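You operate a simulated robot arm through the tools that you are given. There is no shell and no other tool. Be economical: measure what you need, move in short steps, check, and stop when the job is done.

The job below is to be done with a simulated robot arm. You get a single attempt, and the scene is never put back.

## Task
Open the white heater in the vice and bin its cord.
Fine: grip it (the jaw's window turns green) before its two knobs are turned loose and leave it gripped; the cover goes on the bench top by the vice, the cord upright in the Cords bin; motor and board stay in, the green heater stays shut where it is. Set down upright: coiled cord.

It is judged by the outcome, as a careful person would: the job done as asked, and still so three seconds after it is handed in. It fails if anything else is knocked over, pushed out of place, dropped, spilled or broken. A push-on lid holds only when it is set on centred and level and pressed home; a screw cap is set on level and turned clockwise until tight.

## Robot
A 7-joint arm with a two-finger parallel gripper, fixed in place. Base frame: the origin is at the foot of the arm, x ahead of it, y to its left, z up. Units: mm, degrees, N and s.
Its first joint turns from -166.0 to 166.0 degrees. Payload 4.4 kg.
Tool frame: the origin (TCP) lies between the finger pads and is the grasp point; the fingertips stand 23 mm ahead of it; z points along the fingers, y is the line along which they close. The gripper opens to 94 mm. The fingers are 38 mm wide and 10 mm thick; the gripper's body (54 by 96 mm) begins 39 mm behind the TCP.
Orientation is that of the tool frame in the base frame, as a unit quaternion [w, x, y, z]. With the fingers straight down and closing along the base's y, the tool's x points along the base's -x, its y along +y and its z along -z.

## Interface
- The arm moves only by the tool jog_arm. Its argument "rows" is a list of rows, each a list of 7 numbers: the shift along the tool's x, y, z in units of 20 mm (1.0 is 20 mm), then the turn, a rotation vector about the tool's x, y, z in units of 8 degrees (1.0 is 8 degrees), then the finger opening in mm, from 0 to 94. In form: [[tx, ty, tz, ax, ay, az, fingers], ...]. A call has 1 to 10 rows; each row shifts and turns the commanded pose from where the row before left it, along the tool's axes as they then stand. A call with a number of a shift or a turn outside -1 to 1 is refused whole. Rows are played at 5 a second. More than 50 mm and 8.6 degrees between two rows, or a gripper value outside its range, and nothing of the call is played. A pose out of reach is approached as far as the arm can. The call stops where the force on the tool passes 50 N (or 10 N more than at its start, if that is more) or the arm is blocked; 0.2 s more then pass. Each finger travels about 72 mm/s and halts on what it meets, pressing with about 35 N; the grip force reading is that of the motor and also rises with nothing between the fingers. The clock runs only during rows and for 0.2 s after the last one: add rows that do not move to give the fingers time. It gives the time, the measured TCP pose, the force on the tool (base axes), the opening and the grip force at its end, in the units of the frame above (readings bear some noise), with the torque about the TCP (base axes, N m) and any sound that the robot's microphone picked up, and new pictures: "pictures" is both (left out), scene, wrist or none.
- Cameras (640 x 400 px; columns grow to the right, rows downward): "scene" is fixed at [51.2, 499.9, 1463.4]; the picture's right is [-0.32, -0.95, 0.00], its down [-0.53, 0.18, -0.83] and it looks along [0.79, -0.26, -0.56] (base axes); focal length 368 px, centre (320, 200). "wrist" rides on the gripper at [86, 16, -74] in the tool frame; the picture's right is [-0.18, 0.98, 0.00], its down [-0.58, -0.11, -0.81] and it looks along [-0.79, -0.15, 0.59] (tool axes); focal length 243 px, centre (320, 200). There is no depth. A picture from a camera that has moved, and an enlarged one, comes with that camera's place and axes in the base frame and with its lens.
- close_up(camera, box): a new picture of the part [left, top, right, bottom] of that camera's present view, enlarged. It takes no simulated time.
- finish_job(): hands the job in; it is judged then, once.

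Work in short steps. Places have to be worked out from the pictures, the camera data and where the tool is seen: move nearer, look again, correct. Check each grasp and each placing, and mend what went wrong. You have 120 turns and 200 pictures in all, those below and enlarged ones among them. Open the gripper and draw the arm clear of the work before you hand the job in, unless the task says otherwise; then end with one line.

The tools are called after "Request:" as a command line: name --pt "numbers of a row" for each row, then --argument value for the rest, lists and objects as JSON in quotes. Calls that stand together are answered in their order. jog_arm: Moves the arm, as the interface text tells. Its arguments: {"type":"object","properties":{"rows":{"type":"array","items":{"type":"array","items":{"type":"number"}}},"pictures":{"type":"string","enum":["both","scene","wrist","none"]}},"required":["rows"]} The other tools are called the same way: close_up (camera, box) takes an enlarged picture of a part of a camera's view; finish_job () hands the job in.

At the start:

```text
t: 0.0
position: [673.4, 426.9, 1206.8]
ee_rot: [0.0, 0.0, 1.0, 0.0]
ft_force: [0.0, -0.5, 0.0]
torque: [0.01, -0.02, 0.0]
finger_gap: 94.0
finger_force: 0.1
```

scene: 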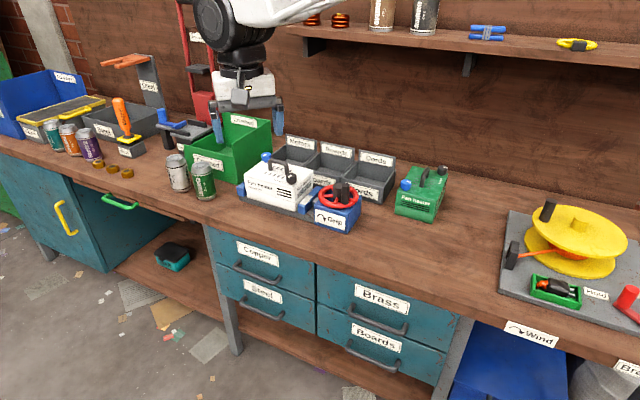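
wrist: 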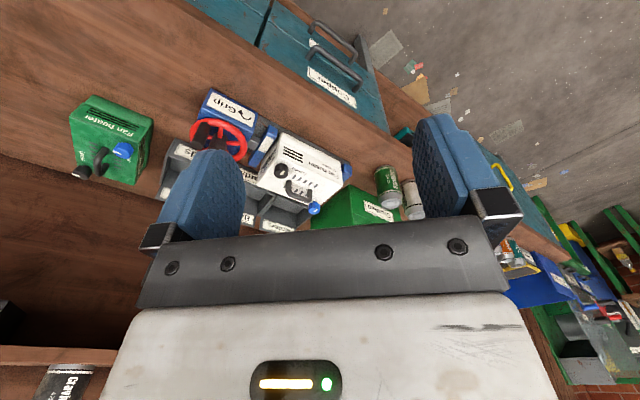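

The scene shows the white heater in a vice with a red handwheel. I take enlarged views before moving.

Request:
close_up --camera "scene" --box '[220, 130, 380, 240]'

Request:
close_up --camera "wrist" --box '[180, 80, 360, 230]'

Request:
close_up --camera "scene" --box '[340, 130, 480, 230]'

```text
3.64 times, centred on (300, 185) of scene
camera zoom: at [51.2, 499.9, 1463.4], right [-0.32, -0.95, 0.0], down [-0.53, 0.18, -0.83], along [0.79, -0.26, -0.56], focal length 1339 px, centre (393, 254)
```

zoom: 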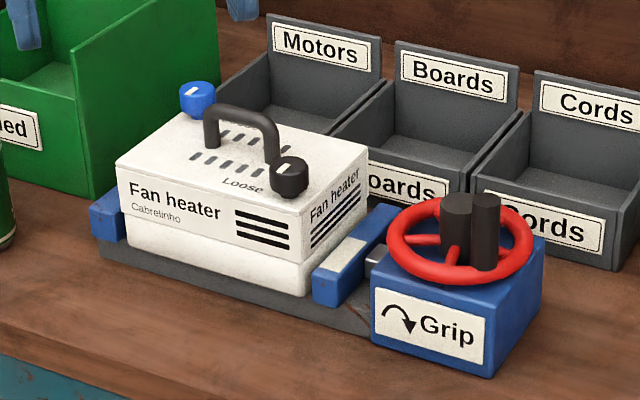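

```text
2.67 times, centred on (270, 155) of wrist
camera zoom: at [585.4, 442.1, 1282.4], right [0.18, 0.98, 0.0], down [0.58, -0.11, 0.81], along [0.79, -0.15, -0.59], focal length 647 px, centre (453, 320)
```

zoom: 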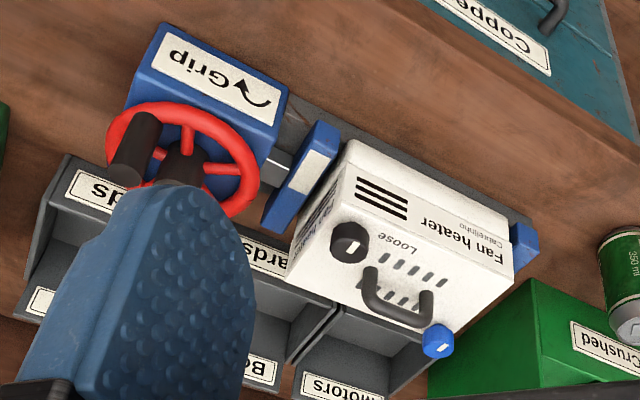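

```text
4.00 times, centred on (410, 180) of scene
camera zoom: at [51.2, 499.9, 1463.4], right [-0.32, -0.95, 0.0], down [-0.53, 0.18, -0.83], along [0.79, -0.26, -0.56], focal length 1473 px, centre (-40, 280)
```

zoom: 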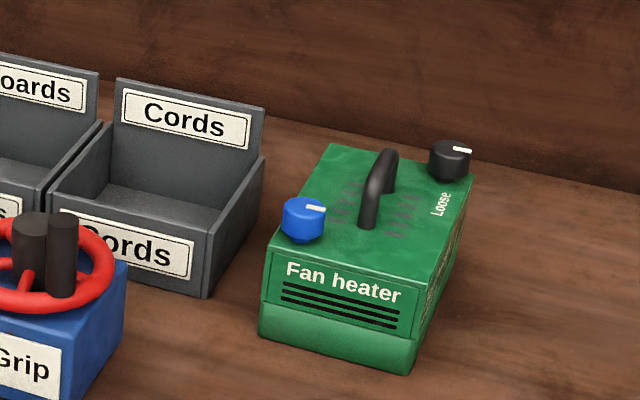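

Triangulating the white heater's black knob gives about (955, 287, 915). I move closer for a sharper look.

Request:
jog_arm --pt "-1 -1 0 0 0 0 94" --pt "-1 -1 0.5 0 0 0 94" --pt "-1 -1 0.5 0 0 0 94" --pt "0 -1 0.5 0 0 0 94" --pt "0 -1 0.5 0 0 0 94" --pt "0 -1 0.5 0 0 0 94" --pt "0 -1 0 0 0 0 94" --pt "0 -1 0 0 0 0 94"

```text
t: 1.8
position: [733.2, 265.2, 1157.5]
ee_rot: [0.0, 0.0, 1.0, 0.0]
ft_force: [-0.2, 0.3, 0.0]
torque: [-0.01, 0.01, 0.04]
finger_gap: 93.9
finger_force: 0.1
camera wrist: at [645.9, 281.6, 1232.6], right [0.18, 0.98, 0.0], down [0.58, -0.11, 0.81], along [0.79, -0.15, -0.59], focal length 243 px, centre (320, 200)
```

scene: 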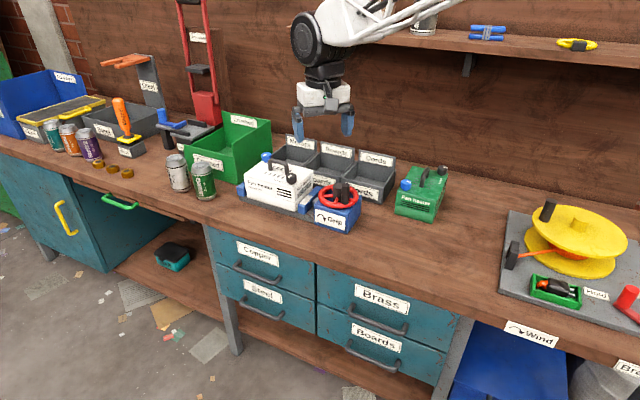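
wrist: 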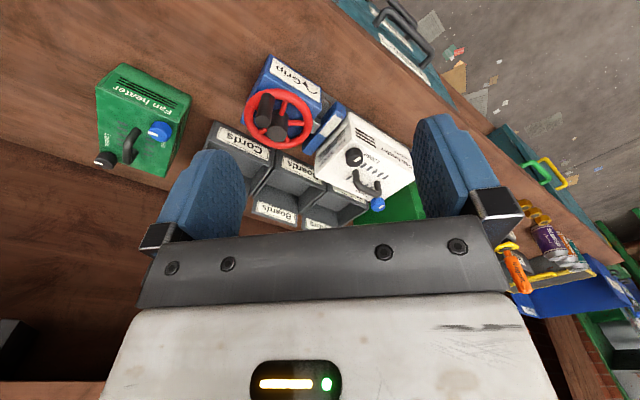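

Now a close look at the wheel, heater and bins from here.

Request:
close_up --camera "wrist" --box '[220, 40, 420, 165]'

Request:
close_up --camera "wrist" --box '[300, 90, 420, 230]'

Request:
close_up --camera "scene" --box '[230, 140, 310, 220]'

Request:
close_up --camera "scene" --box '[310, 170, 370, 230]'

```text
3.20 times, centred on (320, 102) of wrist
camera zoom: at [645.9, 281.6, 1232.6], right [0.18, 0.98, 0.0], down [0.58, -0.11, 0.81], along [0.79, -0.15, -0.59], focal length 776 px, centre (320, 512)
```

zoom: 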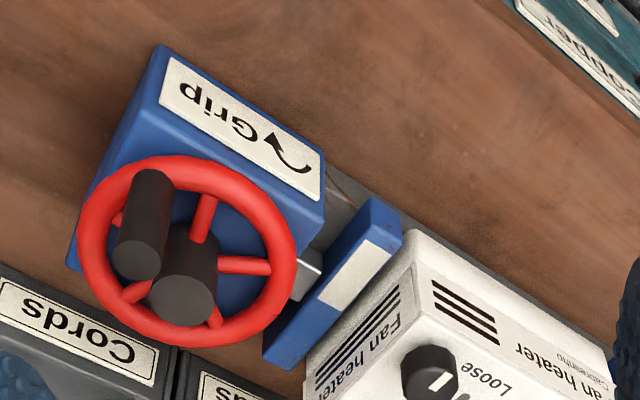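

```text
2.86 times, centred on (360, 160) of wrist
camera zoom: at [645.9, 281.6, 1232.6], right [0.18, 0.98, 0.0], down [0.58, -0.11, 0.81], along [0.79, -0.15, -0.59], focal length 693 px, centre (206, 314)
```

zoom: 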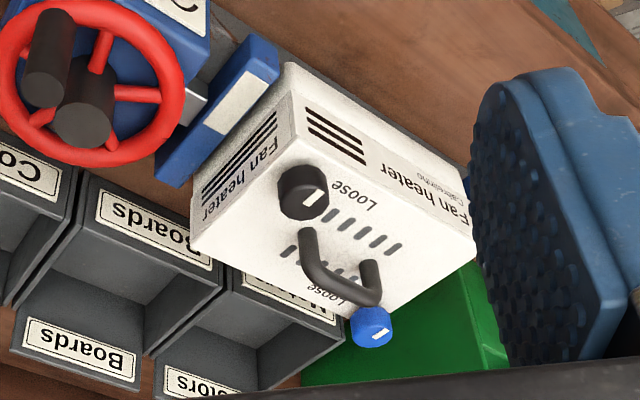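

```text
5.00 times, centred on (270, 180) of scene
camera zoom: at [51.2, 499.9, 1463.4], right [-0.32, -0.95, 0.0], down [-0.53, 0.18, -0.83], along [0.79, -0.26, -0.56], focal length 1842 px, centre (570, 300)
```

zoom: 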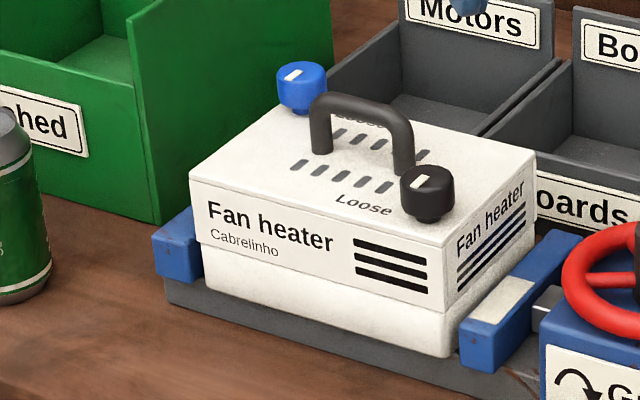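

```text
6.67 times, centred on (340, 200) of scene
camera zoom: at [51.2, 499.9, 1463.4], right [-0.32, -0.95, 0.0], down [-0.53, 0.18, -0.83], along [0.79, -0.26, -0.56], focal length 2456 px, centre (187, 200)
```

zoom: 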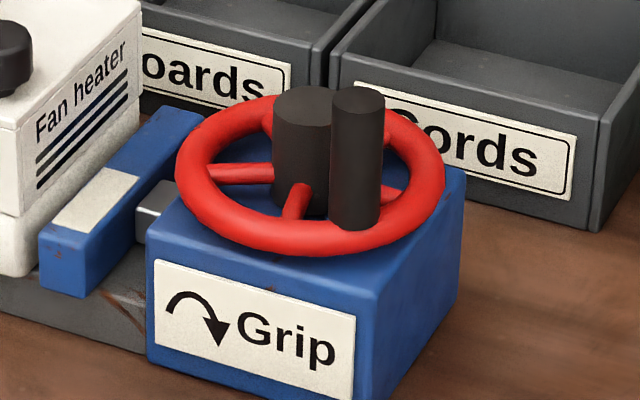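

Baseline triangulation puts the black knob near (947, 289, 928) and the blue one near (1097, 329, 930), so the heater stands at about 45° and may be at the edge of my reach. I go high over the wheel area to see it and test reach.

Request:
jog_arm --pt "-1 0 0.2 0 0 0 94" --pt "-1 0 0.2 0 0 0 94" --pt "-1 0 0.2 0 0 0 94" --pt "-1 0 0.2 0 0 0 94" --pt "-1 0 0.2 0 0 0 94" --pt "-1 0 0.2 0 0 0 94" --pt "-1 0.5 0.2 0 0 0 94" --pt "-1 0.5 0.2 0 0 0 94" --pt "-1 0.5 0.2 0 0 0 94" --pt "-1 0.5 0.2 0 0 0 94"

Request:
jog_arm --pt "-1 0.3 0.2 0 0 0 94" --pt "-1 0.3 0.2 0 0 0 94" --pt "-1 0 0.2 0 0 0 94" --pt "-1 0 0.2 0 0 0 94" --pt "-1 0 0.2 0 0 0 94" --pt "-1 0 0.2 0 0 0 94" --pt "-1 0 0.2 0 0 0 94" --pt "-1 0 0.2 0 0 0 94"

```text
t: 4.0
position: [932.9, 306.2, 1117.4]
ee_rot: [0.0, 0.0, 1.0, 0.001]
ft_force: [0.5, -0.4, 1.4]
torque: [0.02, -0.02, -0.01]
finger_gap: 93.9
finger_force: 0.1
camera wrist: at [845.2, 322.4, 1192.6], right [0.18, 0.98, 0.0], down [0.58, -0.11, 0.81], along [0.79, -0.15, -0.59], focal length 243 px, centre (320, 200)
```

scene: 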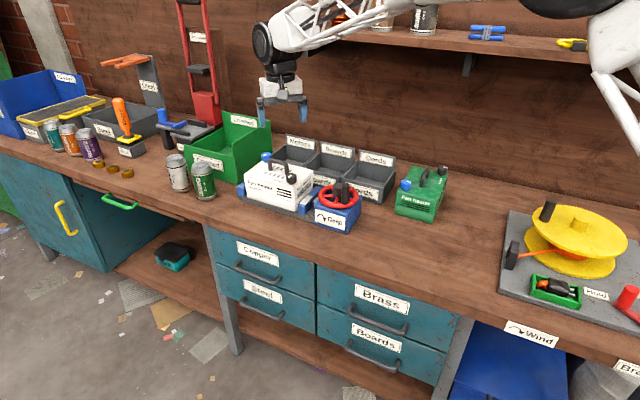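
wrist: 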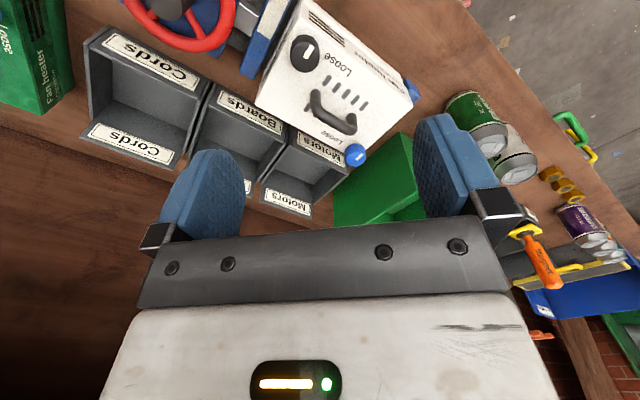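

```text
t: 5.8
position: [1093.1, 316.9, 1084.8]
ee_rot: [0.0, 0.0, 1.0, 0.0]
ft_force: [0.3, -0.4, -0.2]
torque: [0.02, 0.04, 0.01]
finger_gap: 94.1
finger_force: 0.0
camera wrist: at [1005.8, 333.2, 1160.1], right [0.18, 0.98, 0.0], down [0.58, -0.11, 0.81], along [0.79, -0.15, -0.59], focal length 243 px, centre (320, 200)
```

scene: 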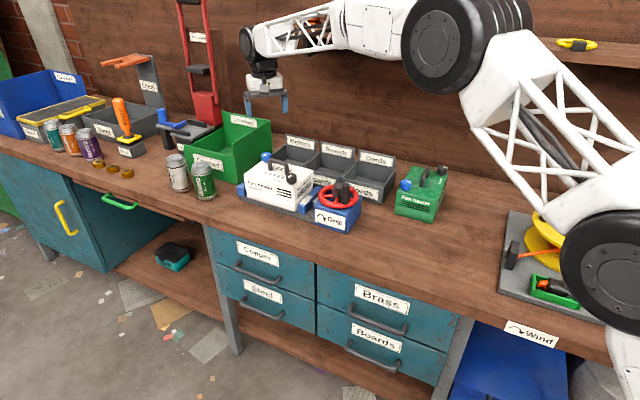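
wrist: 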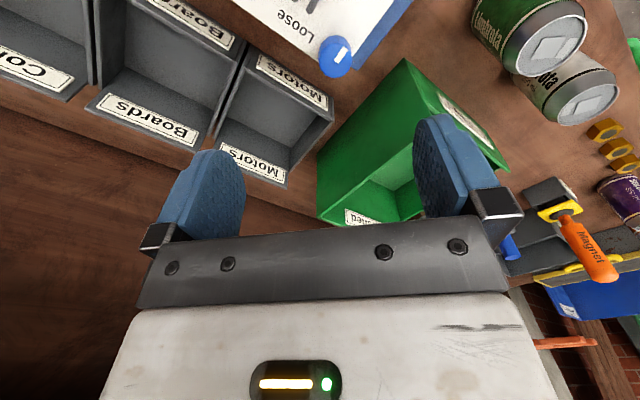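

Reach is fine. Refined: black knob ≈(952, 286, 915), blue ≈(1110, 327, 915), wheel hub ≈(884, 169), peg ≈(839, 166). I go back above the peg to size up the wheel.

Request:
jog_arm --pt "1 -0.6 0 0 0 0 94" --pt "1 -0.6 0 0 0 0 94" --pt "1 -0.6 0 0 0 0 94" --pt "1 -0.6 0 0 0 0 94" --pt "1 -0.6 0 0 0 0 94" --pt "1 -0.6 0 0 0 0 94" --pt "1 -0.6 0 0 0 0 94" --pt "1 -0.6 0 0 0 0 94" --pt "1 -0.6 0 0 0 0 94" --pt "1 -0.6 0 0 0 0 94" --pictures "none"

Request:
jog_arm --pt "1 -0.5 0 0 0 0 94" --pt "1 -0.5 0 0 0 0 60" --pt "1 -0.5 0.5 0 0 0 60" --pt "0 0 1 0 0 0 60" --pt "0 0 1 0 0 0 60" --pictures "wrist"

```text
t: 8.0
position: [892.7, 196.5, 1084.2]
ee_rot: [-0.001, 0.0, 1.0, 0.0]
ft_force: [0.1, -0.8, -0.9]
torque: [-0.02, -0.01, 0.01]
finger_gap: 93.8
finger_force: 0.1
```

```text
t: 9.2
position: [833.6, 167.1, 1036.9]
ee_rot: [0.001, 0.0, 1.0, 0.0]
ft_force: [-0.3, -0.1, 0.5]
torque: [0.0, 0.01, 0.0]
finger_gap: 60.1
finger_force: 0.1
camera wrist: at [746.4, 183.6, 1110.8], right [0.18, 0.98, 0.0], down [0.58, -0.11, 0.81], along [0.79, -0.15, -0.59], focal length 243 px, centre (320, 200)
```

wrist: 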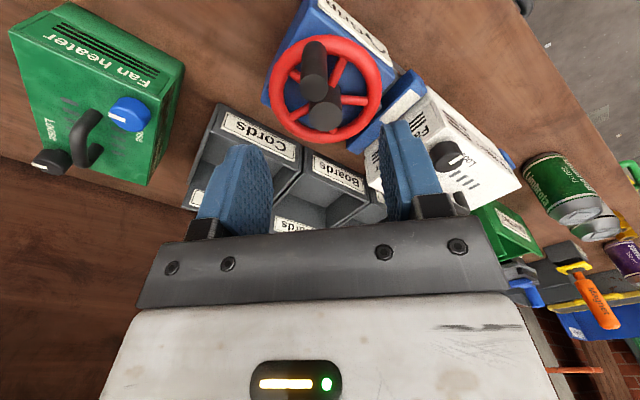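

Peg top appears at (839, 161, 938), the ring at z≈884, hub at (881, 163). I line up over the peg and stop just above it to check.

Request:
jog_arm --pt "-0.27 -0.3 1 0 0 0 60" --pt "0 0 1 0 0 0 60" --pt "0 0 1 0 0 0 60" --pictures "wrist"

```text
t: 10.0
position: [838.5, 162.4, 976.1]
ee_rot: [0.0, 0.0, 1.0, 0.0]
ft_force: [-0.3, -0.4, 0.1]
torque: [0.0, 0.0, 0.0]
finger_gap: 60.1
finger_force: 0.1
camera wrist: at [751.6, 178.8, 1051.3], right [0.18, 0.98, 0.0], down [0.58, -0.11, 0.81], along [0.79, -0.15, -0.59], focal length 243 px, centre (320, 200)
```

wrist: 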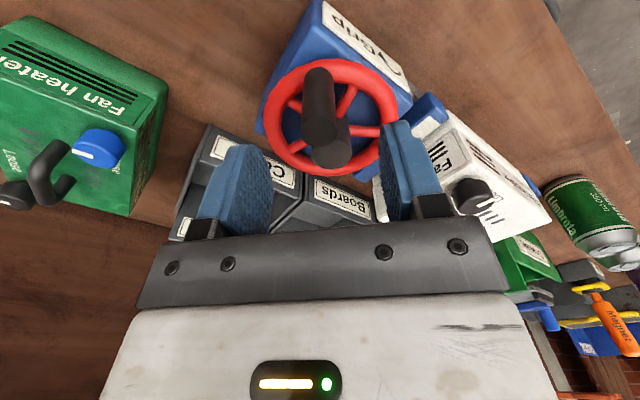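

Peg is centred between the fingers. I go down around it and close.

Request:
jog_arm --pt "0 0 1 0 0 0 60" --pt "0.1 0.05 1 0 0 0 60" --pt "0 0 0.95 0 0 0 60" --pt "0 0 0 0 0 0 10" --pt "0 0 0 0 0 0 10" --pt "0 0 0 0 0 0 10" --pt "0 0 0 0 0 0 10"

```text
t: 11.6
position: [834.2, 164.2, 918.4]
ee_rot: [0.0, 0.0, 1.0, 0.001]
ft_force: [-9.1, -4.8, 0.1]
torque: [0.05, -1.33, -0.2]
finger_gap: 21.8
finger_force: 45.1
camera wrist: at [747.7, 180.4, 993.3], right [0.18, 0.98, 0.0], down [0.58, -0.11, 0.81], along [0.79, -0.15, -0.59], focal length 243 px, centre (320, 200)
```

scene: 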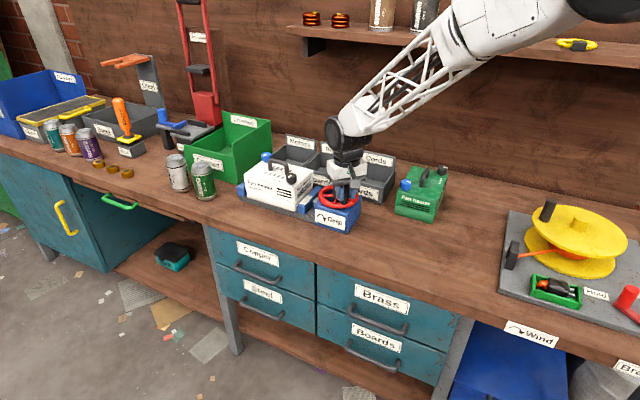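
wrist: 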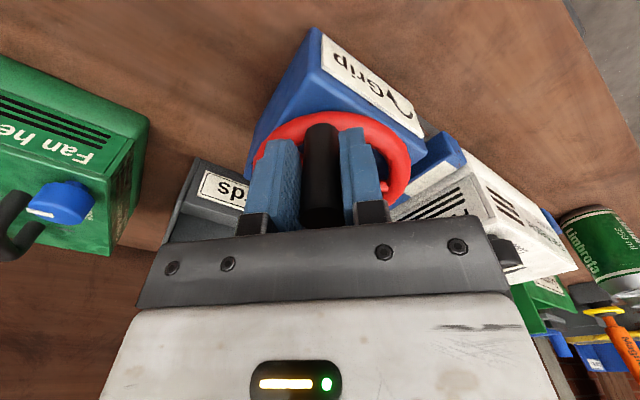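

Peg is gripped (21.8 mm). I orbit it clockwise by 60° about the hub as a first try.

Request:
jog_arm --pt "-0.07 0.39 0 0 0 0 10" --pt "-0.07 0.39 0 0 0 0 10" --pt "-0.4 0.695 0 0 0 0 10" --pt "-0.61 0.51 0 0 0 0 10"

```text
t: 12.6
position: [858.3, 202.9, 916.7]
ee_rot: [0.001, -0.001, 1.0, 0.0]
ft_force: [-7.1, -11.2, 9.1]
torque: [0.01, -0.27, -0.52]
finger_gap: 21.7
finger_force: 45.0
camera wrist: at [771.6, 218.7, 992.1], right [0.18, 0.98, 0.0], down [0.58, -0.11, 0.81], along [0.79, -0.15, -0.59], focal length 243 px, centre (320, 200)
```

scene: 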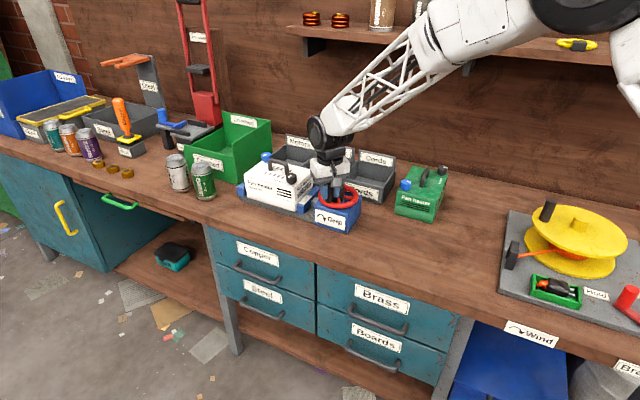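
wrist: 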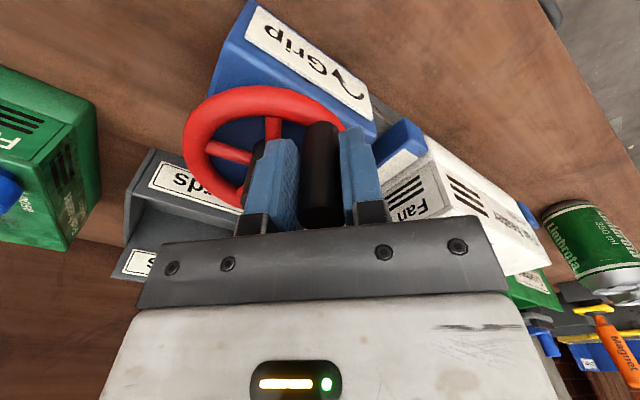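

The wheel turns well. I continue another 80° and check the jaw window.

Request:
jog_arm --pt "-0.75 0.275 0 0 0 0 10" --pt "-0.8 0 0 0 0 0 10" --pt "-0.75 -0.275 0 0 0 0 10" --pt "-0.61 -0.51 0 0 0 0 10" --pictures "wrist"

Request:
close_up --camera "scene" --box '[270, 160, 370, 240]'

```text
t: 13.5
position: [908.8, 207.7, 916.8]
ee_rot: [0.002, -0.002, 1.0, 0.002]
ft_force: [15.4, 60.7, -10.9]
torque: [-1.36, -0.53, -0.31]
finger_gap: 22.1
finger_force: 44.8
stopped in row 4: the force on the tool passed its limit at 76 N (the readings are from after the stop); the commanded pose is now the measured one
camera wrist: at [820.7, 223.3, 991.7], right [0.18, 0.98, 0.0], down [0.58, -0.11, 0.81], along [0.79, -0.14, -0.59], focal length 243 px, centre (320, 200)
```

wrist: 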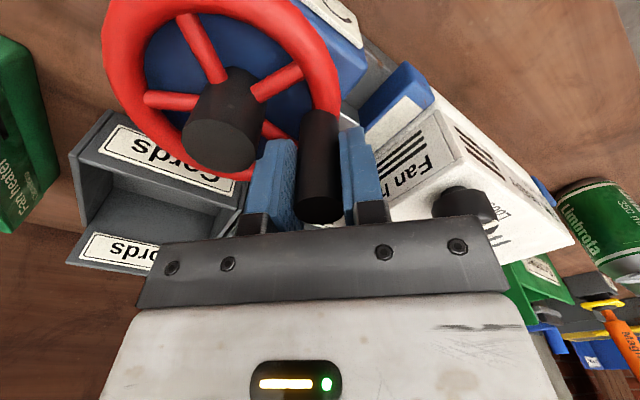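

```text
5.00 times, centred on (320, 200) of scene
camera zoom: at [51.2, 499.9, 1463.4], right [-0.32, -0.95, 0.0], down [-0.53, 0.18, -0.83], along [0.79, -0.26, -0.56], focal length 1842 px, centre (320, 200)
```

zoom: 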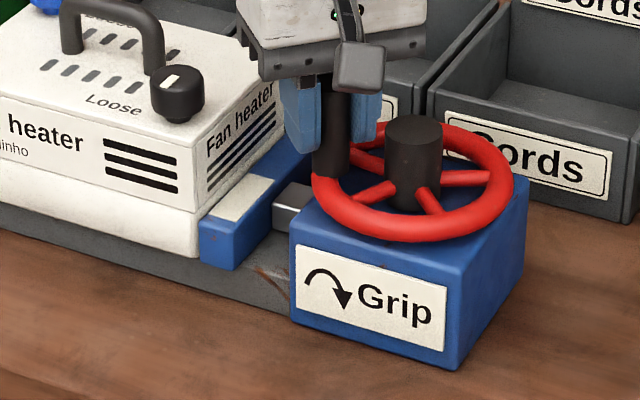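

The wheel is resisting with +60 N in y: either my circle is off or the jaw is tightening. I release and regrip to relieve side load and see the peg's true place.

Request:
jog_arm --pt "0 0 0 0 0 0 36" --pt "0 0 0 0 0 0 36" --pt "0 0 0 0 0 0 36" --pictures "wrist"

Request:
close_up --camera "wrist" --box '[180, 60, 440, 260]'

```text
t: 14.3
position: [909.4, 204.1, 915.7]
ee_rot: [0.002, 0.0, 1.0, 0.002]
ft_force: [-2.7, 38.5, -2.0]
torque: [0.3, 0.27, -0.66]
finger_gap: 29.1
finger_force: 0.0
camera wrist: at [820.7, 220.0, 992.0], right [0.18, 0.98, 0.0], down [0.58, -0.11, 0.81], along [0.79, -0.15, -0.59], focal length 243 px, centre (320, 200)
```

wrist: 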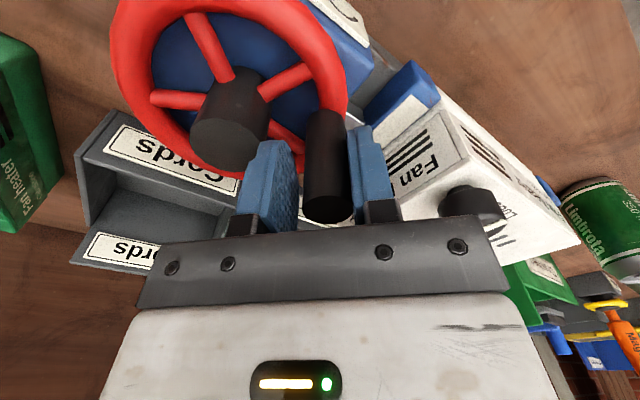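

```text
2.00 times, centred on (310, 160) of wrist
camera zoom: at [820.7, 220.0, 992.0], right [0.18, 0.98, 0.0], down [0.58, -0.11, 0.81], along [0.79, -0.15, -0.59], focal length 485 px, centre (340, 280)
```

zoom: 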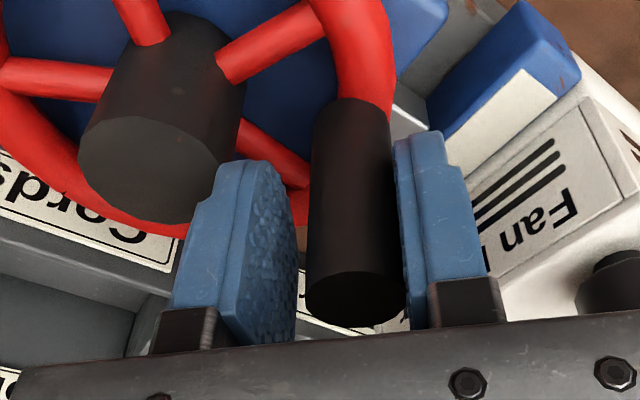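

Peg is at about (906, 207.6), so the hub centre is nearer (881.5, 167.5), R 47. I recentre, regrip and go on along the corrected circle.

Request:
jog_arm --pt "0.15 0.17 0 0 0 0 36" --pt "0 0 0 0 0 0 10" --pt "0 0 0 0 0 0 10" --pt "-0.28 -0.24 0 0 0 0 10" --pt "-0.27 -0.25 0 0 0 0 10" --pt "-0.21 -0.35 0 0 0 0 10" --pt "-0.2 -0.35 0 0 0 0 10" --pictures "wrist"

Request:
close_up --camera "scene" --box '[270, 160, 370, 240]'

```text
t: 15.4
position: [910.6, 205.3, 916.9]
ee_rot: [0.002, -0.002, 1.0, 0.003]
ft_force: [9.2, 35.0, -8.4]
torque: [-0.57, -0.26, -0.24]
finger_gap: 25.2
finger_force: 17.6
stopped in row 5: the force on the tool passed its limit at 60 N (the readings are from after the stop); the commanded pose is now the measured one
camera wrist: at [823.5, 221.1, 992.0], right [0.18, 0.98, 0.0], down [0.58, -0.11, 0.81], along [0.79, -0.14, -0.59], focal length 243 px, centre (320, 200)
```

wrist: 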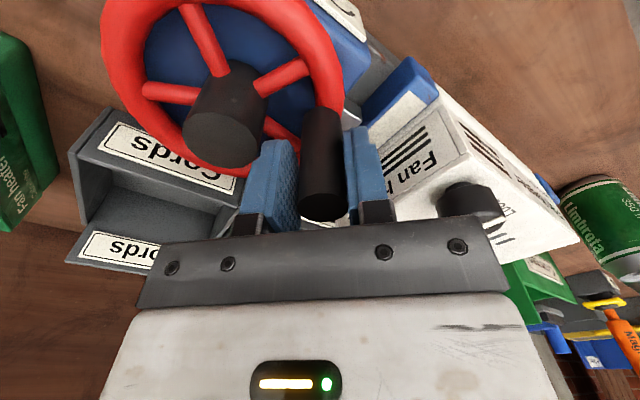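

```text
5.00 times, centred on (320, 200) of scene
camera zoom: at [51.2, 499.9, 1463.4], right [-0.32, -0.95, 0.0], down [-0.53, 0.18, -0.83], along [0.79, -0.26, -0.56], focal length 1842 px, centre (320, 200)
```

zoom: 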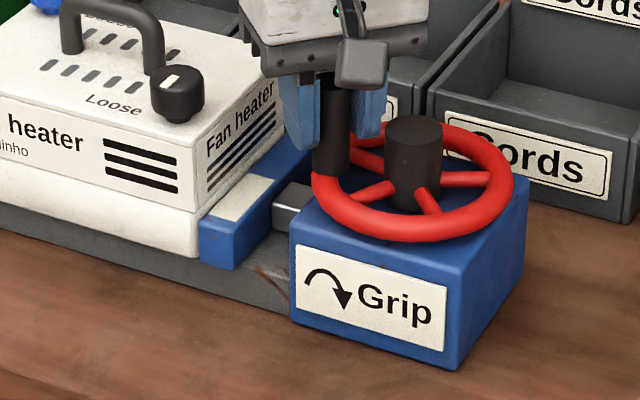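

The reaction is almost wholly radial: with the jaws closing along y I can't push tangentially here. I loosen, turn the tool about −58° so the pads face along the tangent, then regrip.

Request:
jog_arm --pt "0.1 0.1 0 0 0 0 32" --pt "0.1 0 0 0 0 0 32" --pt "0 0 0 0 0 -0.9 32" --pt "0 0 0 0 0 -0.9 32" --pt "0 0 0 0 0 -0.9 32" --pt "0 0 0 0 0 -0.9 32" --pt "0 0 0 0 0 -0.9 32" --pt "0 0 0 0 0 -0.9 32" --pt "0 0 0 0 0 -0.9 32" --pt "0 0 0 0 0 -0.9 32" --pictures "wrist"

```text
t: 17.6
position: [907.1, 205.2, 917.9]
ee_rot: [0.002, -0.484, 0.875, 0.0]
ft_force: [0.7, 0.4, 0.0]
torque: [0.0, 0.04, -0.02]
finger_gap: 31.9
finger_force: 0.1
camera wrist: at [846.1, 140.2, 992.2], right [-0.73, 0.68, 0.0], down [0.4, 0.43, 0.81], along [0.55, 0.59, -0.59], focal length 243 px, centre (320, 200)
```

wrist: 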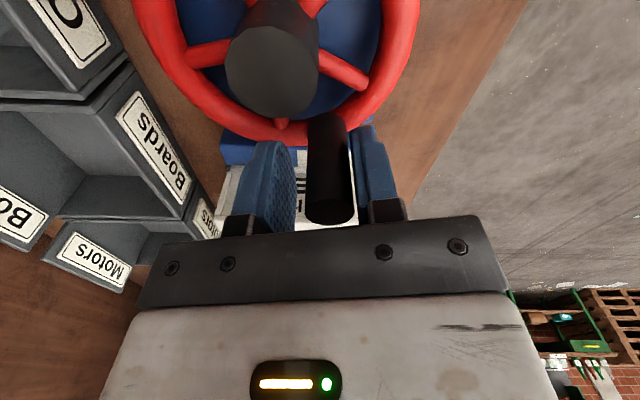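

Jaws now straddle the peg along the tangent. I close and turn the wheel with combined arc and rotation.

Request:
jog_arm --pt "0 0.12 0 0 0 0 10" --pt "0 0 0 0 0 0 10" --pt "0 0 0 0 0 0 10" --pt "0.023 -0.327 0 0 0 1 10" --pt "0.023 -0.327 0 0 0 1 10" --pt "0.023 -0.327 0 0 0 1 10" --pictures "wrist"

Request:
close_up --camera "scene" --box '[270, 160, 370, 240]'

```text
t: 19.0
position: [919.4, 193.4, 918.5]
ee_rot: [0.002, -0.289, 0.957, 0.002]
ft_force: [27.4, 32.8, -3.4]
torque: [-0.34, -0.26, 0.01]
finger_gap: 22.0
finger_force: 44.8
camera wrist: at [837.3, 158.6, 992.5], right [-0.39, 0.92, 0.0], down [0.54, 0.23, 0.81], along [0.74, 0.32, -0.59], focal length 243 px, centre (320, 200)
```

wrist: 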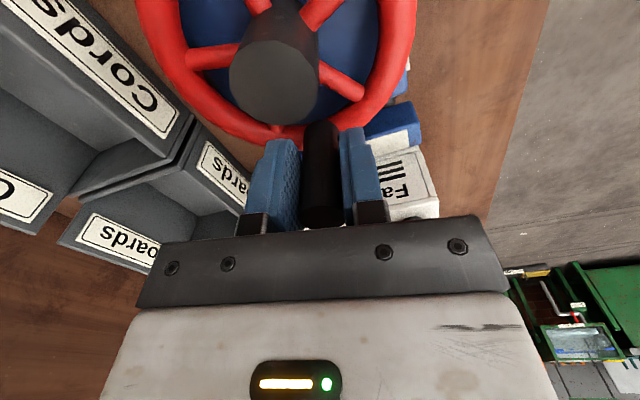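

```text
5.00 times, centred on (320, 200) of scene
camera zoom: at [51.2, 499.9, 1463.4], right [-0.32, -0.95, 0.0], down [-0.53, 0.18, -0.83], along [0.79, -0.26, -0.56], focal length 1842 px, centre (320, 200)
```

zoom: 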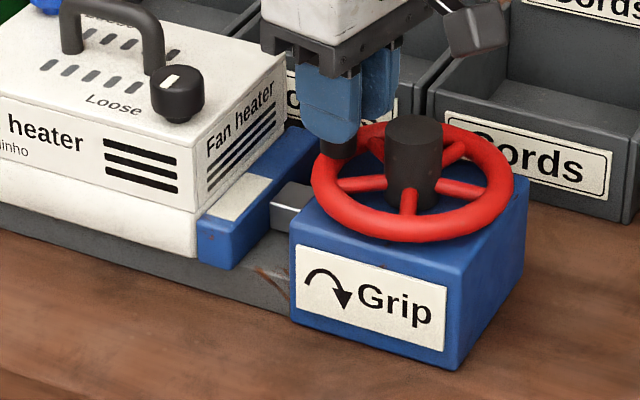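

Wheel turns with tangential drag only ~12 N; the rest is a radial offset of a few mm. I ease outward 4 mm and keep turning.

Request:
jog_arm --pt "-0.18 0 0 0 0 0 10" --pt "0.023 -0.327 0 0 0 1 10" --pt "0.023 -0.327 0 0 0 1 10" --pt "0.023 -0.327 0 0 0 1 10" --pt "0.023 -0.327 0 0 0 1 10" --pictures "none"

Request:
close_up --camera "scene" --box '[270, 160, 370, 240]'

```text
t: 20.2
position: [932.0, 169.7, 917.6]
ee_rot: [0.002, -0.013, 1.0, 0.002]
ft_force: [41.2, 8.3, -0.2]
torque: [-1.18, -0.17, 0.02]
finger_gap: 21.9
finger_force: 45.2
```

```text
5.00 times, centred on (320, 200) of scene
camera zoom: at [51.2, 499.9, 1463.4], right [-0.32, -0.95, 0.0], down [-0.53, 0.18, -0.83], along [0.79, -0.26, -0.56], focal length 1842 px, centre (320, 200)
```

zoom: 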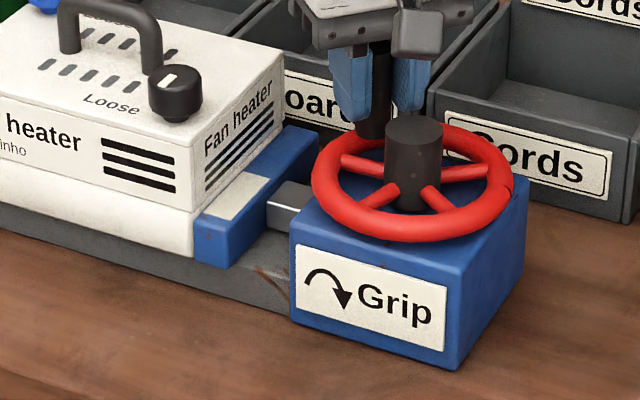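

Jaw is closing in, window not yet green. I ease out another 4 mm and continue.

Request:
jog_arm --pt "-0.2 0 0 0 0 0 10" --pt "0.024 -0.345 0 0 0 1 10" --pt "0.024 -0.345 0 0 0 1 10" --pt "0.024 -0.345 0 0 0 1 10" --pt "0.024 -0.345 0 0 0 1 10" --pt "0.024 -0.345 0 0 0 1 10" --pictures "none"

Request:
close_up --camera "scene" --box '[270, 160, 370, 240]'

```text
t: 21.6
position: [922.9, 137.7, 916.5]
ee_rot: [0.001, 0.33, 0.944, 0.001]
ft_force: [22.7, -15.3, -2.8]
torque: [-1.49, -0.07, 0.0]
finger_gap: 21.9
finger_force: 45.1
```

```text
5.00 times, centred on (320, 200) of scene
camera zoom: at [51.2, 499.9, 1463.4], right [-0.32, -0.95, 0.0], down [-0.53, 0.18, -0.83], along [0.79, -0.26, -0.56], focal length 1842 px, centre (320, 200)
```

zoom: 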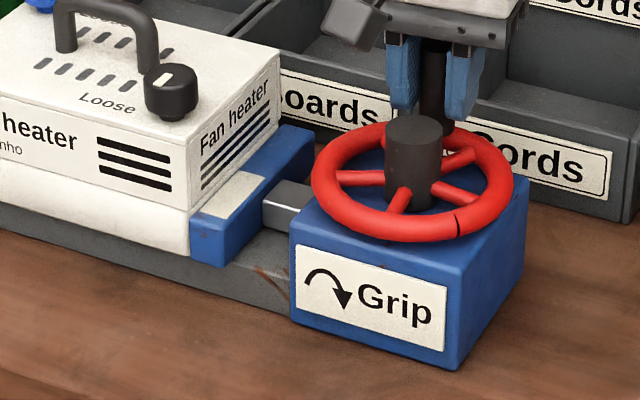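

Still advancing smoothly, the jaw is sliding the heater toward the fixed jaw. I continue.

Request:
jog_arm --pt "-0.1 -0.345 0 0 0 1 10" --pt "0.024 -0.345 0 0 0 1 10" --pt "0.024 -0.345 0 0 0 1 10" --pt "0.024 -0.345 0 0 0 1 10" --pt "0.024 -0.345 0 0 0 1 10" --pt "0.024 -0.345 0 0 0 1 10" --pt "0.024 -0.345 0 0 0 1 10" --pictures "none"

Request:
close_up --camera "scene" --box '[230, 140, 380, 240]'

```text
t: 23.2
position: [882.1, 118.0, 917.1]
ee_rot: [-0.001, 0.734, 0.68, 0.002]
ft_force: [10.4, 38.9, -10.7]
torque: [0.18, 1.14, 0.1]
finger_gap: 21.6
finger_force: 44.8
```

```text
4.00 times, centred on (305, 190) of scene
camera zoom: at [51.2, 499.9, 1463.4], right [-0.32, -0.95, 0.0], down [-0.53, 0.18, -0.83], along [0.79, -0.26, -0.56], focal length 1473 px, centre (380, 240)
```

zoom: 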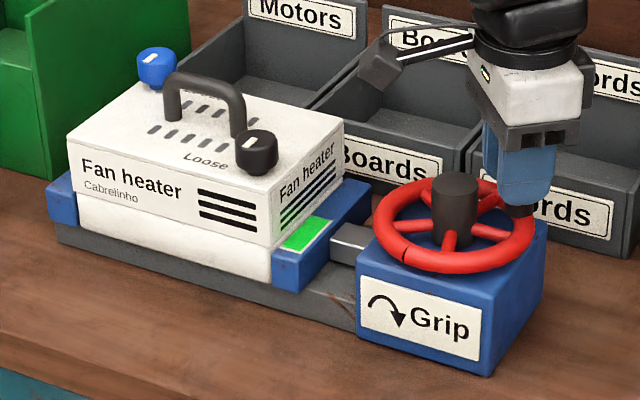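

The window is green. I release the peg and rise straight up, then view the heater.

Request:
jog_arm --pt "0 0 0 0 0 0 40" --pt "0 0 0 0 0 0 40" --pt "0 0 -1 0 0 0 40" --pt "0 0 -1 0 0 0 40" --pt "0 0 -1 0 0 0 40" --pt "0 0 -1 0 0 0 40" --pt "0 0 -1 0 0 0 40" --pt "0 0 -1 0 0 0 40"

Request:
close_up --camera "scene" --box '[230, 140, 380, 240]'

```text
t: 25.0
position: [881.8, 117.9, 1035.1]
ee_rot: [-0.002, 0.733, 0.68, 0.002]
ft_force: [0.5, -0.8, -0.2]
torque: [0.02, -0.01, 0.02]
finger_gap: 40.3
finger_force: 0.0
camera wrist: at [903.8, 202.4, 1111.0], right [0.97, -0.26, 0.0], down [-0.15, -0.57, 0.8], along [-0.21, -0.78, -0.59], focal length 243 px, centre (320, 200)
```

scene: 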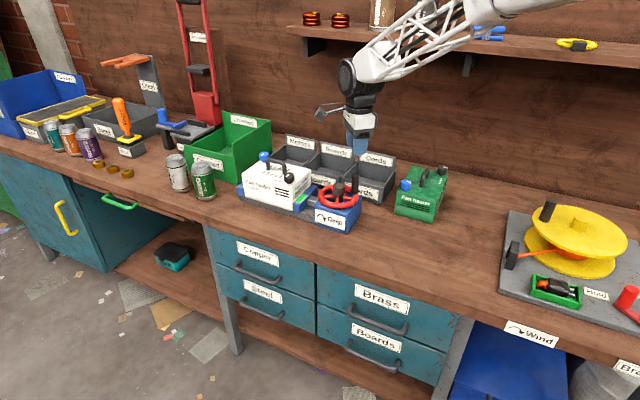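
wrist: 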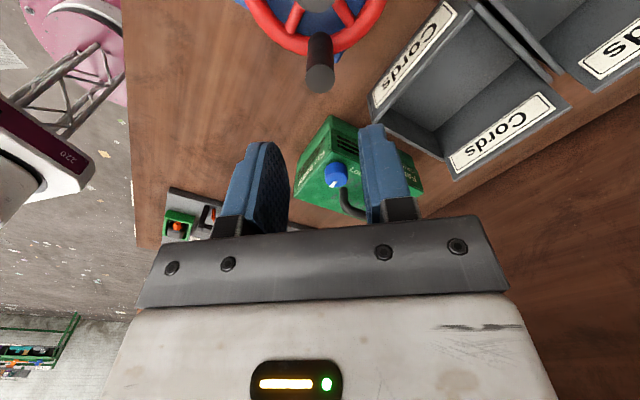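

```text
4.00 times, centred on (305, 190) of scene
camera zoom: at [51.2, 499.9, 1463.4], right [-0.32, -0.95, 0.0], down [-0.53, 0.18, -0.83], along [0.79, -0.26, -0.56], focal length 1473 px, centre (380, 240)
```

zoom: 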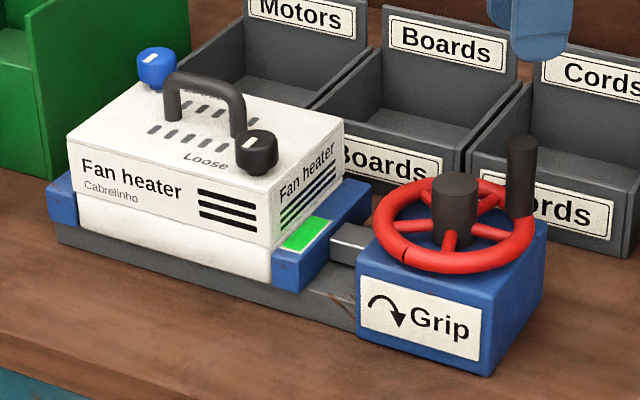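

Green holds. I rotate the tool to face along the heater's long axis (yaw ≈ 44°).

Request:
jog_arm --pt "0 0 -0.5 0 0 -1 60" --pt "0 0 -0.5 0 0 -1 60" --pt "0 0 -0.5 0 0 -1 60" --pt "0 0 -0.5 0 0 -1 60" --pt "0 0 0 0 0 -1 60" --pt "0 0 0 0 0 -1 60" --pt "0 0 0 0 0 -1 60" --pt "0 0 0 0 0 -1 60" --pt "0 0 0 0 0 -1 60" --pictures "none"

Request:
jog_arm --pt "0 0 0 0 0 -1 60" --pt "0 0 0 0 0 -1 60" --pt "0 0 0 0 0 -1 60" --pt "0 0 0 0 0 -1 60" --pt "0 0 0 0 0 -1 60" --pt "0 0 0 0 0 -1 60" --pt "0 0 0 0 0 -1 60" --pt "0 0 0 0 0 -1 60" --pt "-0.5 1 0 0 0 -0.25 60" --pt "-0.5 1 0 0 0 0 60" --pictures "wrist"

```text
t: 27.0
position: [880.9, 118.1, 1076.7]
ee_rot: [0.002, 0.193, 0.981, 0.001]
ft_force: [-0.1, 0.1, -0.9]
torque: [0.03, 0.02, -0.03]
finger_gap: 60.0
finger_force: 0.1
```

```text
t: 29.2
position: [870.0, 160.9, 1075.6]
ee_rot: [0.001, -0.372, 0.928, 0.0]
ft_force: [-0.2, -0.5, 0.2]
torque: [0.02, -0.01, 0.02]
finger_gap: 59.7
finger_force: 0.0
camera wrist: at [794.5, 112.3, 1150.4], right [-0.55, 0.84, 0.0], down [0.49, 0.32, 0.81], along [0.68, 0.44, -0.59], focal length 243 px, centre (320, 200)
```

wrist: 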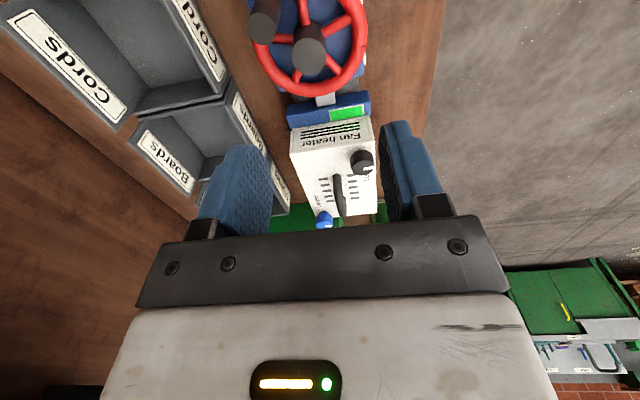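

Aligned view. I advance along the long axis for a nearer look at knobs and handle.

Request:
jog_arm --pt "-1 0 0.2 0 0 0 60" --pt "-1 0 0.2 0 0 0 60" --pt "-1 0 0.2 0 0 0 60" --pt "-1 0 0.2 0 0 0 60" --pt "-1 0 0.2 0 0 0 60" --pictures "wrist"

Request:
close_up --camera "wrist" --box '[240, 20, 440, 240]'

```text
t: 30.4
position: [941.3, 228.3, 1058.4]
ee_rot: [0.002, -0.372, 0.928, 0.0]
ft_force: [0.9, -0.1, 0.1]
torque: [0.0, 0.0, 0.0]
finger_gap: 60.0
finger_force: 0.0
camera wrist: at [866.9, 180.8, 1132.9], right [-0.55, 0.84, 0.0], down [0.49, 0.32, 0.81], along [0.68, 0.44, -0.59], focal length 243 px, centre (320, 200)
```

wrist: 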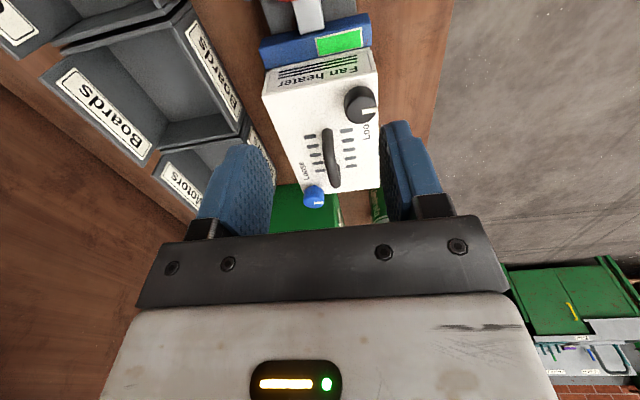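

```text
1.82 times, centred on (340, 130) of wrist
camera zoom: at [866.9, 180.8, 1132.9], right [-0.55, 0.84, 0.0], down [0.49, 0.32, 0.81], along [0.68, 0.44, -0.59], focal length 441 px, centre (284, 327)
```

zoom: 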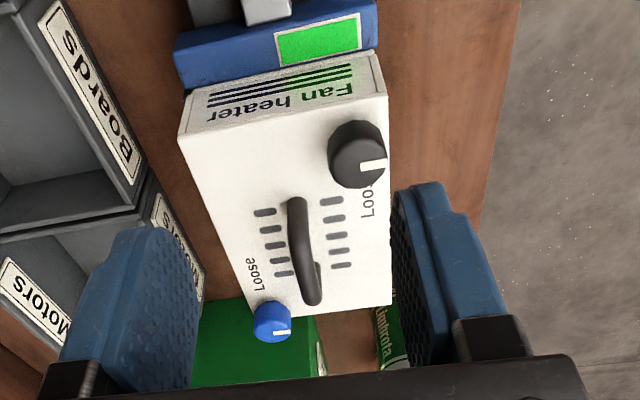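

Black knob's pointer faces outward (right in this view) with "Loose" a quarter turn clockwise; blue's "Loose" is a quarter turn counter-clockwise. Black knob ≈(964, 292, 922). I position above it, staying higher than the handle.

Request:
jog_arm --pt "-1 0.5 0.5 0 0 0 60" --pt "-1 0.5 0.5 0 0 0 60" --pt "-1 0.5 0.5 0 0 0 60"

Request:
close_up --camera "wrist" --box '[200, 0, 440, 240]'

```text
t: 31.2
position: [964.5, 291.2, 1027.2]
ee_rot: [0.002, -0.372, 0.928, 0.001]
ft_force: [0.0, 0.3, 1.6]
torque: [0.02, 0.01, -0.03]
finger_gap: 60.2
finger_force: 0.0
camera wrist: at [890.6, 243.6, 1101.5], right [-0.55, 0.84, 0.0], down [0.49, 0.32, 0.81], along [0.68, 0.44, -0.59], focal length 243 px, centre (320, 200)
```

scene: 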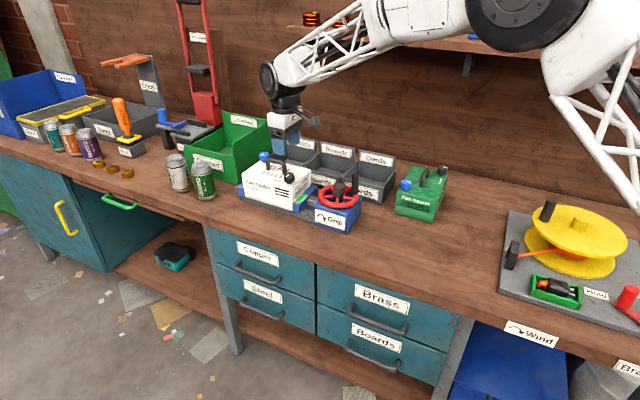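
wrist: 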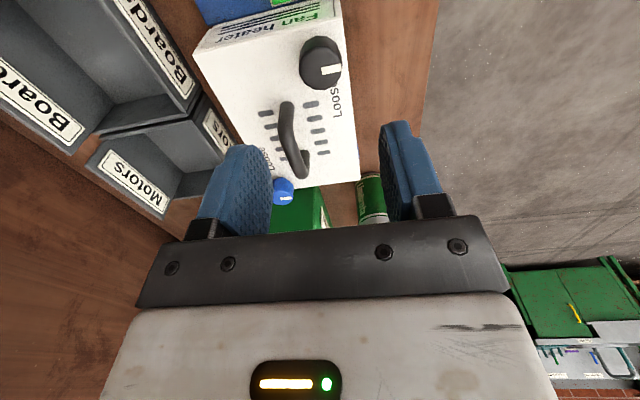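

```text
1.67 times, centred on (320, 120) of wrist
camera zoom: at [890.6, 243.6, 1101.5], right [-0.55, 0.84, 0.0], down [0.49, 0.32, 0.81], along [0.68, 0.44, -0.59], focal length 404 px, centre (320, 333)
```

zoom: 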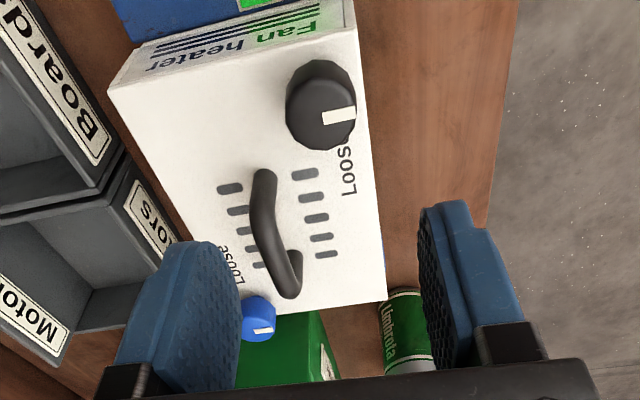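

The tool is right above the black knob (top z ≈921). I descend most of the way with 50 mm opening and check clearances.

Request:
jog_arm --pt "0 0 1 0 0 0 52" --pt "0 0 1 0 0 0 52" --pt "0 0 1 0 0 0 52" --pt "0 0 0.85 0 0 0 52"

Request:
close_up --camera "scene" --box '[220, 110, 340, 220]'

```text
t: 32.2
position: [965.9, 293.4, 949.4]
ee_rot: [0.002, -0.372, 0.928, 0.0]
ft_force: [-0.6, 0.0, 0.8]
torque: [0.02, 0.0, 0.01]
finger_gap: 51.8
finger_force: 0.1
camera wrist: at [891.0, 245.1, 1024.7], right [-0.55, 0.84, 0.0], down [0.49, 0.32, 0.81], along [0.68, 0.44, -0.59], focal length 243 px, centre (320, 200)
```

scene: 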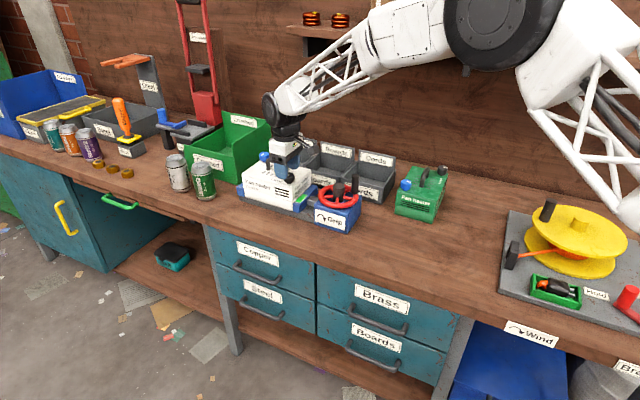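
wrist: 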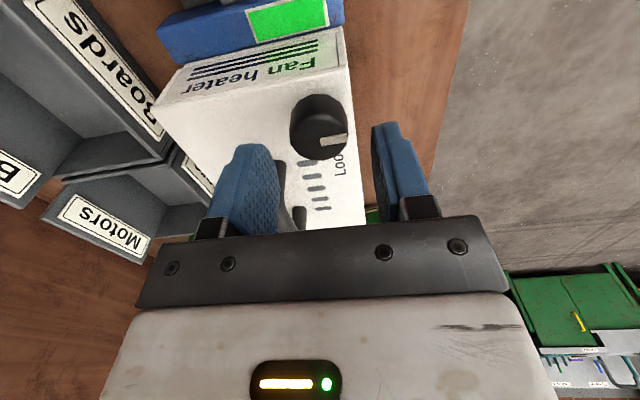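

```text
3.64 times, centred on (280, 165) of scene
camera zoom: at [51.2, 499.9, 1463.4], right [-0.32, -0.95, 0.0], down [-0.53, 0.18, -0.83], along [0.79, -0.26, -0.56], focal length 1339 px, centre (466, 327)
```

zoom: 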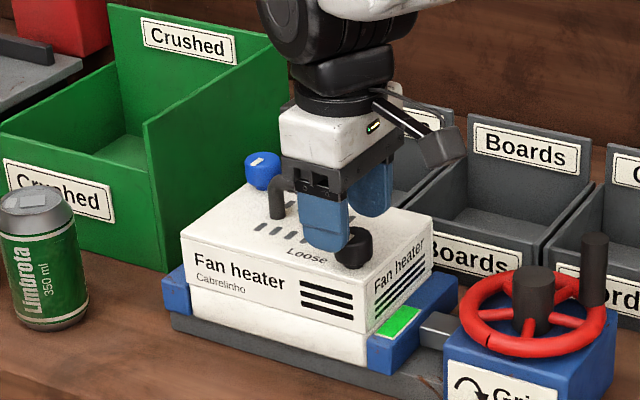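

Knob is centred; handle top looks to be ~940, body will stay above it. I descend to z≈924 and close on the knob.

Request:
jog_arm --pt "0 0 0.6 0 0 0 52" --pt "0 0 0.65 0 0 0 52" --pt "0 0 0 0 0 0 20" --pt "0 0 0 0 0 0 20" --pt "0 0 0 0 0 0 20" --pictures "wrist"

```text
t: 33.4
position: [965.2, 294.7, 924.8]
ee_rot: [0.002, -0.373, 0.928, 0.001]
ft_force: [-2.1, -3.1, 0.4]
torque: [-0.08, 0.03, -0.01]
finger_gap: 30.5
finger_force: 34.8
camera wrist: at [891.1, 245.2, 999.9], right [-0.55, 0.84, 0.0], down [0.49, 0.32, 0.81], along [0.68, 0.44, -0.59], focal length 243 px, centre (320, 200)
```

wrist: 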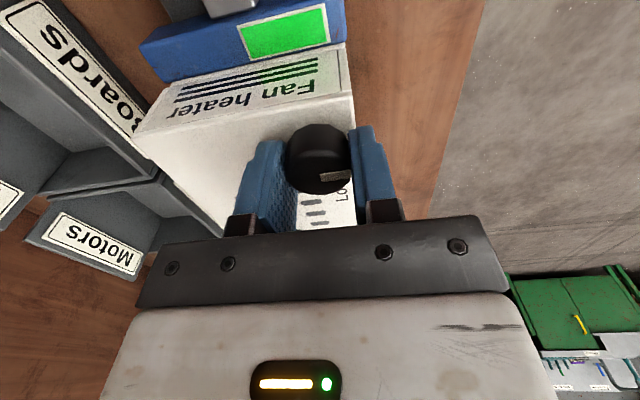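

Gripped at 30.5 mm with tiny side load. I turn clockwise (toward "Loose") 24° and check torque.

Request:
jog_arm --pt "0 0 0 0 0 1 20" --pt "0 0 0 0 0 1 20" --pt "0 0 0 0 0 1 20" --pictures "wrist"

```text
t: 34.2
position: [965.0, 292.8, 926.2]
ee_rot: [0.001, -0.17, 0.985, 0.001]
ft_force: [10.1, -13.0, 0.5]
torque: [-0.33, -0.33, 0.4]
finger_gap: 30.7
finger_force: 35.0
camera wrist: at [877.4, 278.7, 1000.7], right [-0.16, 0.99, 0.0], down [0.58, 0.09, 0.81], along [0.8, 0.13, -0.59], focal length 243 px, centre (320, 200)
```

wrist: 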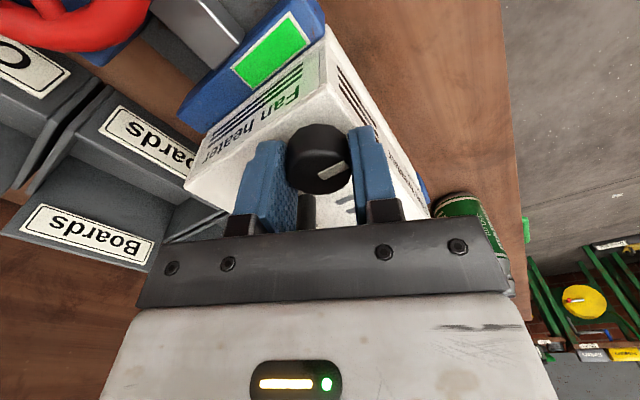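

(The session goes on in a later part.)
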